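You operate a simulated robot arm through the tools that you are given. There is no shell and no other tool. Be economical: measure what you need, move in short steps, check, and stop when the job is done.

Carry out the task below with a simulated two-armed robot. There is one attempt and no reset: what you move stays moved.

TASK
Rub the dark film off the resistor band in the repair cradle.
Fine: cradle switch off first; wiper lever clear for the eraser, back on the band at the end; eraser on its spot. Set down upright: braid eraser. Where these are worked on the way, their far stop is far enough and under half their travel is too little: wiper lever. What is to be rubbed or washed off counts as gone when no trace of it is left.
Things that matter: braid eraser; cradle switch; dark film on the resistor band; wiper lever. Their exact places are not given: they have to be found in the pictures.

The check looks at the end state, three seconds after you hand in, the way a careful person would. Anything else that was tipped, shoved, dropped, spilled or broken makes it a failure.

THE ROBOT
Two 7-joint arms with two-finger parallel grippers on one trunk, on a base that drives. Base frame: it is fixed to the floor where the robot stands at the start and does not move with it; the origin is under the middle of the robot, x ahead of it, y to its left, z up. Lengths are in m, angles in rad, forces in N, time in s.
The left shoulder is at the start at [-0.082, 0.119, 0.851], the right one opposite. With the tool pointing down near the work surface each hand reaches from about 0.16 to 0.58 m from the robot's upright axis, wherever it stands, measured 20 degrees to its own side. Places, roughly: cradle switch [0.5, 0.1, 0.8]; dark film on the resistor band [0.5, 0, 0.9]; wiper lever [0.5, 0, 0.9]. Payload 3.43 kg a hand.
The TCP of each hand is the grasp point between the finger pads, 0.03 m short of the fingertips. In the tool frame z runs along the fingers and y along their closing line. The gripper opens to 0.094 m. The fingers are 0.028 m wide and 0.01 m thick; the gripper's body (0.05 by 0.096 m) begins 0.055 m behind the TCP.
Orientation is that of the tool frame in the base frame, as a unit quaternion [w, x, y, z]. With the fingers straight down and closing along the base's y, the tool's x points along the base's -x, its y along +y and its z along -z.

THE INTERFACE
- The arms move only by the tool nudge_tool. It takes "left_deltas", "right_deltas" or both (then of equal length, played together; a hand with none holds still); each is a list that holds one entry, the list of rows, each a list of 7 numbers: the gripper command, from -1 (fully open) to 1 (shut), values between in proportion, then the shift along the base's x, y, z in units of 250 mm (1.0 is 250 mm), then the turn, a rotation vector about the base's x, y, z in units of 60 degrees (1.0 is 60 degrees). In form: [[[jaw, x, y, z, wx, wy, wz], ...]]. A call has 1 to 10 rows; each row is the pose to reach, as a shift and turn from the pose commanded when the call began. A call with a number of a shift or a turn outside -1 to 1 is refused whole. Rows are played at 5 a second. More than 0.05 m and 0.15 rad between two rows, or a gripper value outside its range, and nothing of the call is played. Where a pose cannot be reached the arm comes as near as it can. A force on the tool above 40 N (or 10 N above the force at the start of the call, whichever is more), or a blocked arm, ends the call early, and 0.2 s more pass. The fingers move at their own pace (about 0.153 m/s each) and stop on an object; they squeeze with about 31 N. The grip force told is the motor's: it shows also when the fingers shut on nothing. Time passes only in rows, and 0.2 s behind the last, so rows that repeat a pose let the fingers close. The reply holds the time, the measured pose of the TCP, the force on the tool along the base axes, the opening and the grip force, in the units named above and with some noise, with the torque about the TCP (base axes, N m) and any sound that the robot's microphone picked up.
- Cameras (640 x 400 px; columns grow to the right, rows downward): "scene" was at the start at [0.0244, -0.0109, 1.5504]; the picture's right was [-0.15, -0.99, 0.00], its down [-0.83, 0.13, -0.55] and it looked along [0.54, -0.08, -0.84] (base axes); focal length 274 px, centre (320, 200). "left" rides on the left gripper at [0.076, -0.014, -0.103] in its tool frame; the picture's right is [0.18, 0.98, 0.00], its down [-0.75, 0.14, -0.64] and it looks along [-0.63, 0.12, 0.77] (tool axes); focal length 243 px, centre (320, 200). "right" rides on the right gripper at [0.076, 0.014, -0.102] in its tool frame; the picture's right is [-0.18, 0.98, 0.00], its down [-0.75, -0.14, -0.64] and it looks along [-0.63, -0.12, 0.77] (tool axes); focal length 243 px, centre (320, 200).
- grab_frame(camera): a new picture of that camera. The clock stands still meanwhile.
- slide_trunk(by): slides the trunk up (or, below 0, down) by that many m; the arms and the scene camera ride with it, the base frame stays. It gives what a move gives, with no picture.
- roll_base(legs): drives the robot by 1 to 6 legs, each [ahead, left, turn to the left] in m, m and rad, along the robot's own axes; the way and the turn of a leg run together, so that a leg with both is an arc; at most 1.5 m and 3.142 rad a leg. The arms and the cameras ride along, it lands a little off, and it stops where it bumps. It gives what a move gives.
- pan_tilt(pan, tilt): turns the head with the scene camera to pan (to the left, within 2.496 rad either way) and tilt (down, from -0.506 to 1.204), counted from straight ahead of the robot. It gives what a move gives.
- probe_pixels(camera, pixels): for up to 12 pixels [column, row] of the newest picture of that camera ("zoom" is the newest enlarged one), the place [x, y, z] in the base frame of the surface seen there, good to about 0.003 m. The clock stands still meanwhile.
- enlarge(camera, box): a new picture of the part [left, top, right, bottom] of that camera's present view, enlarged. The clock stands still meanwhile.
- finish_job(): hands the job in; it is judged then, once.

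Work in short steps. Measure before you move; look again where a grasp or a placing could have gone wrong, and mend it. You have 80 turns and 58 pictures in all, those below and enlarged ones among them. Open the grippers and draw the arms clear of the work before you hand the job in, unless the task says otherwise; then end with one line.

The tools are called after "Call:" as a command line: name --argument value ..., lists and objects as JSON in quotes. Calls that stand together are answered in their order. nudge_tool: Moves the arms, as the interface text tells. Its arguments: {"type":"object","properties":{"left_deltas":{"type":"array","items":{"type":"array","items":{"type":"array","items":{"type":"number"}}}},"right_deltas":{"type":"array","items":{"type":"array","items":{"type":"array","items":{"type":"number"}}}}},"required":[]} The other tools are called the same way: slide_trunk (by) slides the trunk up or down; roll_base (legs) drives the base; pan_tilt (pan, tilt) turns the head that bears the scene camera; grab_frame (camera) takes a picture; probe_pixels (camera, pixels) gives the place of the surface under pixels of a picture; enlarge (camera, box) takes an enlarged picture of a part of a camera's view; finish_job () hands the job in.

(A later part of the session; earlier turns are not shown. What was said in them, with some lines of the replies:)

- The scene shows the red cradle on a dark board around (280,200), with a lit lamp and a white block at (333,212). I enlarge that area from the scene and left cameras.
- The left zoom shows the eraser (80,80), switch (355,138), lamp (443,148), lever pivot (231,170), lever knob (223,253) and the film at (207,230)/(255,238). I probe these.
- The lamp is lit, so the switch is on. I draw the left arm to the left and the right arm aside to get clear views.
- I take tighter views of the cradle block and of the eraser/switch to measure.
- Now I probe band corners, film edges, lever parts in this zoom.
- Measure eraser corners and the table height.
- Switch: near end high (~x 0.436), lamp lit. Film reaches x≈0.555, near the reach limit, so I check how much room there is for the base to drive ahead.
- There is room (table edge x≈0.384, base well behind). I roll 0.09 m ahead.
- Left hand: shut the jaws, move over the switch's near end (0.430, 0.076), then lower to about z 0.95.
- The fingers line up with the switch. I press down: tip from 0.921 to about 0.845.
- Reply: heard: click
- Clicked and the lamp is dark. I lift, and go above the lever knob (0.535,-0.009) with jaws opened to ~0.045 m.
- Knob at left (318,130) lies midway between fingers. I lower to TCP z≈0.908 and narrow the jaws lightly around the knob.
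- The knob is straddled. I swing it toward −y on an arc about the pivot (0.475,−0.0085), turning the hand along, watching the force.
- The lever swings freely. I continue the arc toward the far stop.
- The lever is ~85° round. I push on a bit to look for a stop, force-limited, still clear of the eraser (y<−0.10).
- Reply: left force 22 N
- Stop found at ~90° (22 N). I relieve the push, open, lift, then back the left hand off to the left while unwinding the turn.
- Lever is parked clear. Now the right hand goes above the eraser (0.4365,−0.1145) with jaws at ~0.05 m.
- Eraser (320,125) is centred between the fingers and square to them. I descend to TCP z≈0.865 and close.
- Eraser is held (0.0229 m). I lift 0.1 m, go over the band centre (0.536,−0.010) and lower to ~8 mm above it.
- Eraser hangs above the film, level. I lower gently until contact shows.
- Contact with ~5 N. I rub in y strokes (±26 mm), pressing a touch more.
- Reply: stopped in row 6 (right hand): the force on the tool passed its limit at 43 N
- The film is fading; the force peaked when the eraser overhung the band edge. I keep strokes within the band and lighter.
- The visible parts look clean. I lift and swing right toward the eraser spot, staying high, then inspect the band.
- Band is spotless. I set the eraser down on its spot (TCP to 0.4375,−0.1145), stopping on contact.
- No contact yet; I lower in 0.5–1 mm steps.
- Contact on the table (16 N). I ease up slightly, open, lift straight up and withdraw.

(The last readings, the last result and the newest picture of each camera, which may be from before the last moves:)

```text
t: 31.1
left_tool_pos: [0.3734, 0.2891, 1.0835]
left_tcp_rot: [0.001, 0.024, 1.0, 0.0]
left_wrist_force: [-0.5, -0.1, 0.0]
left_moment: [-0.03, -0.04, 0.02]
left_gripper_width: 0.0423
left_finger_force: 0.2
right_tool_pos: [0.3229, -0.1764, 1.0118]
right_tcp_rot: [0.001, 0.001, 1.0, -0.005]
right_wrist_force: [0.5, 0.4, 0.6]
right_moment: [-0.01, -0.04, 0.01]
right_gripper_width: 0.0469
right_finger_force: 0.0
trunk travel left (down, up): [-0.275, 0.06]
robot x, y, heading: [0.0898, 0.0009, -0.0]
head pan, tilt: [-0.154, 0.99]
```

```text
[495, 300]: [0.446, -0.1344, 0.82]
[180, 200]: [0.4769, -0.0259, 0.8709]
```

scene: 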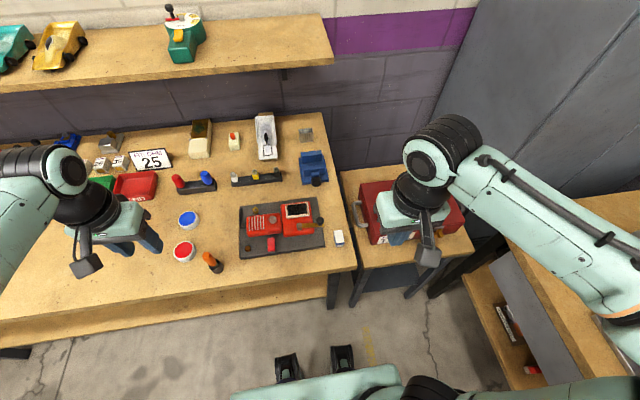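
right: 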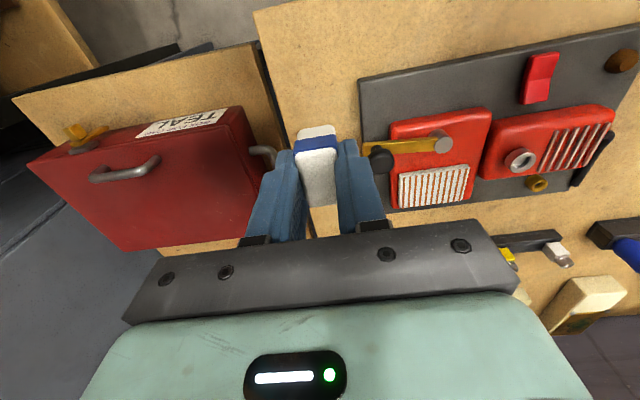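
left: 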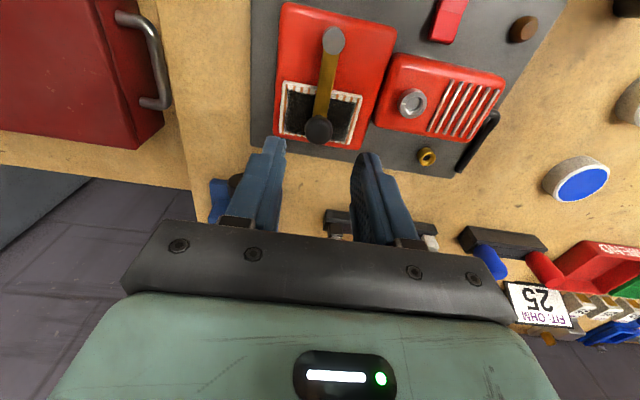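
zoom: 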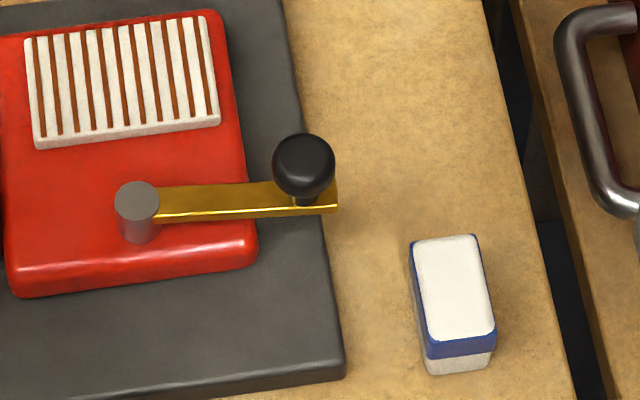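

Eraser stands upright in place. I check its corners and locate the knob (304,160) and pivot (137,200).

Call:
probe_pixels --camera "zoom" --pixels '[[418, 250], [472, 242], [488, 325], [435, 335], [450, 285], [304, 160], [304, 145], [283, 160], [325, 160], [137, 200]]'

```text
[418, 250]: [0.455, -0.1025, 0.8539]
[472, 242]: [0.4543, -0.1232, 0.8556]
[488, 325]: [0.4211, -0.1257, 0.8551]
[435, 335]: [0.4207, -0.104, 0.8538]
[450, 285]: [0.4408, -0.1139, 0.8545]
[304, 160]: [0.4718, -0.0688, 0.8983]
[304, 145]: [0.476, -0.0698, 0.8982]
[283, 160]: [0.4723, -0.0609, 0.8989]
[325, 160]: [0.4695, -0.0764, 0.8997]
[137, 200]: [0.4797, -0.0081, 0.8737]
```

Eraser is within ~1 mm of its spot. Now the left hand returns towards the knob (0.473,−0.0685), turning as before; the right hand withdraws further.

Call:
nudge_tool --left_deltas '[[[0, 0.02, -0.1, 0, 0, 0, -0.1], [0, 0.04, -0.2, 0, 0, 0, -0.2], [0, 0.08, -0.3, 0, 0, 0, -0.3], [0, 0.12, -0.4, 0, 0, 0, -0.4], [0, 0.16, -0.5, 0, 0, 0, -0.5], [0, 0.2, -0.6, 0, 0, 0, -0.6], [0, 0.24, -0.7, 0, 0, 0, -0.7], [0, 0.3, -0.8, 0, 0, 0, -0.8], [0, 0.35, -0.9, -0.05, 0, 0, -0.9], [0, 0.398, -1.0, -0.1, 0, 0, -1.0]]]' --right_deltas '[[[-1, -0.02, -0.02, 0.04, 0, 0, 0], [-1, -0.04, -0.04, 0.08, 0, 0, 0], [-1, -0.06, -0.06, 0.12, 0, 0, 0], [-1, -0.08, -0.08, 0.16, 0, 0, 0], [-1, -0.1, -0.1, 0.2, 0, 0, 0], [-1, -0.12, -0.12, 0.24, 0, 0, 0], [-1, -0.14, -0.14, 0.28, 0, 0, 0], [-1, -0.16, -0.16, 0.32, 0, 0, 0], [-1, -0.18, -0.18, 0.36, 0, 0, 0], [-1, -0.2, -0.2, 0.4, 0, 0, 0]]]'

```text
t: 33.3
left_tool_pos: [0.4741, 0.038, 1.0576]
left_tcp_rot: [0.001, 0.522, 0.853, 0.0]
left_wrist_force: [0.1, -0.1, -0.3]
left_moment: [-0.02, 0.01, 0.0]
left_gripper_width: 0.047
left_finger_force: 0.0
right_tool_pos: [0.2761, -0.2269, 1.1118]
right_tcp_rot: [0.0, 0.001, 1.0, -0.004]
right_wrist_force: [-0.5, -0.6, 0.0]
right_moment: [-0.03, -0.01, -0.01]
right_gripper_width: 0.0942
right_finger_force: 0.1
trunk travel left (down, up): [-0.275, 0.06]
robot x, y, heading: [0.0867, -0.0014, 0.0]
head pan, tilt: [-0.154, 0.99]
```

Finish the approach above the knob: turn to ~1.5 rad, TCP (0.473,−0.067,0.97).

Call:
nudge_tool --left_deltas '[[[0, -0.004, -0.12, -0.05, 0, 0, -0.1], [0, -0.004, -0.24, -0.1, 0, 0, -0.2], [0, -0.004, -0.36, -0.15, 0, 0, -0.3], [0, -0.004, -0.418, -0.25, 0, 0, -0.4], [0, -0.004, -0.418, -0.34, 0, 0, -0.4]]]'

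Call:
grab_frame --camera "left"

Call:
enlarge --camera "scene" --box '[270, 190, 366, 250]'

```text
t: 34.5
left_tool_pos: [0.4725, -0.067, 0.9733]
left_tcp_rot: [0.0, 0.688, 0.726, 0.0]
left_wrist_force: [-0.7, -0.4, -0.8]
left_moment: [-0.01, 0.0, -0.03]
left_gripper_width: 0.0471
left_finger_force: 0.0
right_tool_pos: [0.2754, -0.2275, 1.1118]
right_tcp_rot: [0.0, 0.001, 1.0, -0.005]
right_wrist_force: [-0.3, -0.6, -0.1]
right_moment: [0.01, -0.01, -0.01]
right_gripper_width: 0.0939
right_finger_force: 0.1
trunk travel left (down, up): [-0.275, 0.06]
robot x, y, heading: [0.0864, -0.0016, -0.001]
head pan, tilt: [-0.154, 0.99]
```

```text
25 pictures are left
```

left: 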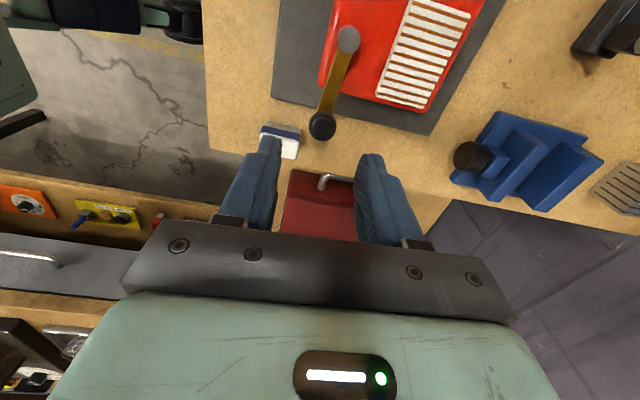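

```text
6.67 times, centred on (318, 220) of scene
```

zoom: 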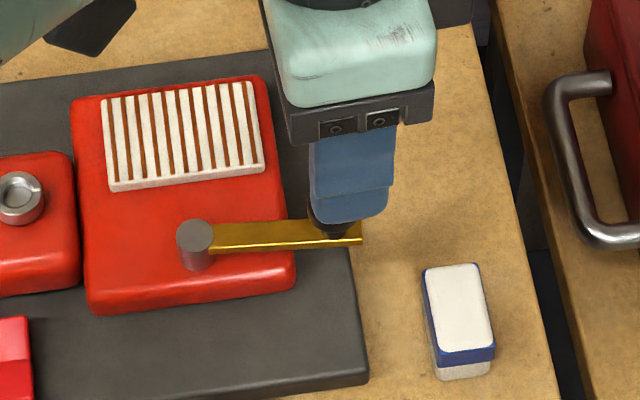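

Knob (322,125) sits between the fingers; eraser is clear of the finger by 2 cm. Lower to TCP z≈0.909 and narrow the jaws.

Call:
nudge_tool --left_deltas '[[[0, 0, 0, -0.14, 0, 0, 0], [0, 0, 0, -0.23, 0, 0, 0], [0, 0, 0, -0.256, 0, 0, 0], [0.4, 0, 0, -0.256, 0, 0, 0], [0.52, 0, 0, -0.256, 0, 0, 0]]]'

```text
t: 35.7
left_tool_pos: [0.4738, -0.0665, 0.9091]
left_tcp_rot: [0.0, 0.687, 0.726, -0.001]
left_wrist_force: [3.0, -0.1, -1.0]
left_moment: [0.0, -0.05, 0.01]
left_gripper_width: 0.0243
left_finger_force: 1.9
right_tool_pos: [0.2762, -0.2268, 1.1113]
right_tcp_rot: [0.0, 0.001, 1.0, -0.005]
right_wrist_force: [0.1, 0.1, 0.1]
right_moment: [-0.03, 0.0, 0.0]
right_gripper_width: 0.0941
right_finger_force: 0.0
trunk travel left (down, up): [-0.275, 0.06]
robot x, y, heading: [0.0916, 0.0003, -0.002]
head pan, tilt: [-0.154, 0.99]
```

Now I swing the lever back along the arc toward the band (first part to ~0.5 rad).

Call:
nudge_tool --left_deltas '[[[0.48, 0.0327, 0.0013, 0, 0, 0, 0.127], [0.48, 0.0649, 0.0072, 0, 0, 0, 0.253], [0.48, 0.096, 0.0176, 0, 0, 0, 0.38], [0.48, 0.1253, 0.0321, 0, 0, 0, 0.506], [0.48, 0.1523, 0.0506, 0, 0, 0, 0.633], [0.48, 0.1764, 0.0727, 0, 0, 0, 0.759], [0.48, 0.1973, 0.098, 0, 0, 0, 0.886], [0.48, 0.2122, 0.1217, 0, 0, 0, 0.994]]]'

Call:
enlarge --camera "scene" --box '[260, 190, 356, 250]'

```text
t: 37.5
left_tool_pos: [0.5253, -0.0361, 0.9097]
left_tcp_rot: [0.0, 0.234, 0.972, -0.001]
left_wrist_force: [0.1, -0.6, -0.4]
left_moment: [0.01, 0.0, -0.02]
left_gripper_width: 0.0245
left_finger_force: 0.2
right_tool_pos: [0.2761, -0.2269, 1.1135]
right_tcp_rot: [-0.001, 0.001, 1.0, -0.004]
right_wrist_force: [0.3, 0.8, 0.7]
right_moment: [0.01, 0.05, 0.02]
right_gripper_width: 0.0939
right_finger_force: 0.0
trunk travel left (down, up): [-0.275, 0.06]
robot x, y, heading: [0.0875, -0.002, -0.005]
head pan, tilt: [-0.154, 0.99]
```

```text
6.67 times, centred on (308, 220) of scene
```

zoom: 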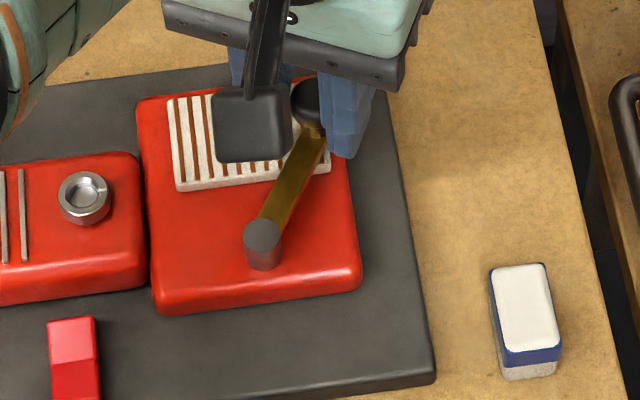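

Continue the last 0.5 rad to straight ahead, then close the jaws on the knob to centre it.

Call:
nudge_tool --left_deltas '[[[0.48, 0.0136, 0.0297, 0, 0, 0, 0.12], [0.48, 0.0219, 0.0566, 0, 0, 0, 0.23], [0.48, 0.027, 0.0842, 0, 0, 0, 0.34], [0.48, 0.0286, 0.106, 0, 0, 0, 0.451], [0.8, 0.0286, 0.106, 0, 0, 0, 0.451], [1, 0.0286, 0.106, 0, 0, 0, 0.451], [1, 0.0286, 0.106, 0, 0, 0, 0.451]]]'

Call:
enlarge --camera "left" --box '[200, 40, 440, 190]'

```text
t: 39.1
left_tool_pos: [0.5329, -0.0087, 0.9099]
left_tcp_rot: [0.001, 0.0, 1.0, 0.0]
left_wrist_force: [0.5, 0.3, 1.9]
left_moment: [-0.01, 0.04, 0.0]
left_gripper_width: 0.0208
left_finger_force: 45.3
right_tool_pos: [0.2748, -0.2273, 1.1114]
right_tcp_rot: [-0.001, 0.001, 1.0, -0.005]
right_wrist_force: [0.3, -0.1, -0.2]
right_moment: [0.0, 0.01, -0.03]
right_gripper_width: 0.0937
right_finger_force: 0.1
trunk travel left (down, up): [-0.275, 0.06]
robot x, y, heading: [0.0861, -0.0013, -0.005]
head pan, tilt: [-0.154, 0.99]
```

```text
2.67 times, centred on (320, 115) of left
```

zoom: 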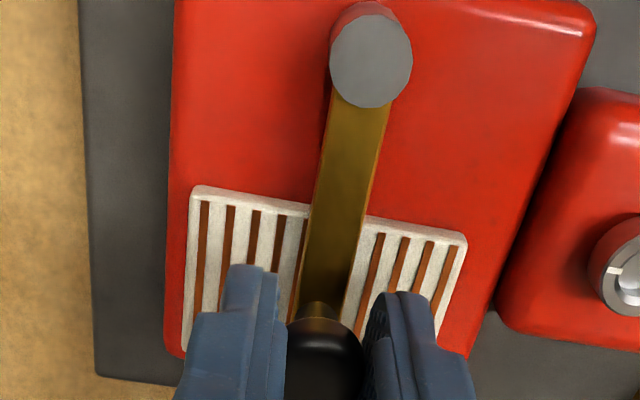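

The lever lies as at the start. I open, lift straight up and draw the left hand away.

Call:
nudge_tool --left_deltas '[[[0.4, 0, 0, 0, 0, 0, 0], [0.1, 0, 0, 0, 0, 0, 0], [0.1, 0, 0, 0.06, 0, 0, 0], [0.1, 0, 0, 0.22, 0, 0, 0], [0.1, 0, 0, 0.4, 0, 0, 0], [-1, -0.1, 0.12, 0.5, 0, 0, 0], [-1, -0.2, 0.26, 0.6, 0, 0, 0], [-1, -0.3, 0.4, 0.65, 0, 0, 0], [-1, -0.4, 0.56, 0.7, 0, 0, 0], [-1, -0.5, 0.72, 0.7, 0, 0, 0]]]'

Call:
enlarge --camera "scene" --box '[235, 190, 363, 270]'

Call:
enlarge --camera "scene" --box '[276, 190, 324, 230]'

Call:
grab_frame --camera "scene"

```text
t: 41.3
left_tool_pos: [0.4065, 0.1721, 1.084]
left_tcp_rot: [0.001, 0.002, 1.0, 0.0]
left_wrist_force: [-0.1, -0.3, -0.2]
left_moment: [-0.01, 0.0, 0.01]
left_gripper_width: 0.094
left_finger_force: 0.1
right_tool_pos: [0.2745, -0.2273, 1.1126]
right_tcp_rot: [0.0, 0.0, 1.0, -0.004]
right_wrist_force: [-0.2, 0.1, 0.3]
right_moment: [-0.01, -0.02, 0.03]
right_gripper_width: 0.094
right_finger_force: 0.1
trunk travel left (down, up): [-0.275, 0.06]
robot x, y, heading: [0.0909, -0.0011, -0.006]
head pan, tilt: [-0.154, 0.99]
```

```text
5.00 times, centred on (299, 230) of scene
```

zoom: 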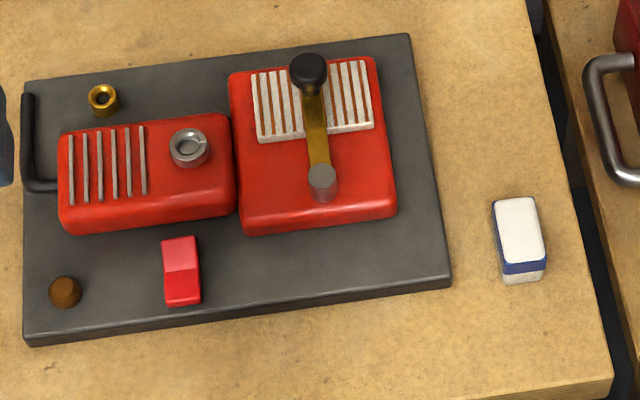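

```text
10.00 times, centred on (300, 210) of scene
```

zoom: 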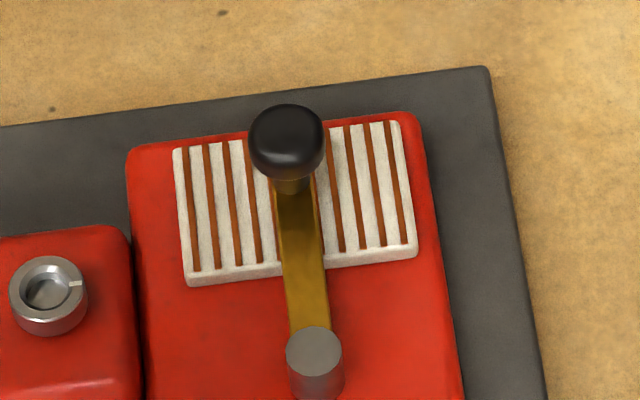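

```text
19 pictures are left
```

scene: 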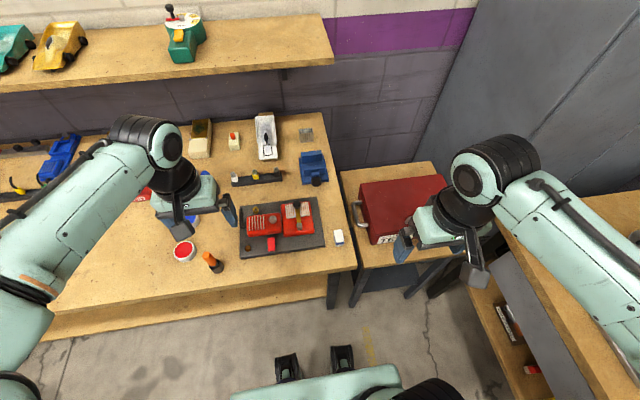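

Film is gone, lamp dark, lever back on the band, eraser upright on its spot, both grippers open and clear. I hand in.

Call:
finish_job

```text
The job is handed in.
```

The dark film is rubbed off the resistor band with no trace left. The cradle switch is off, the wiper lever is back on the band, and the eraser stands upright within about 1 mm of its original spot.
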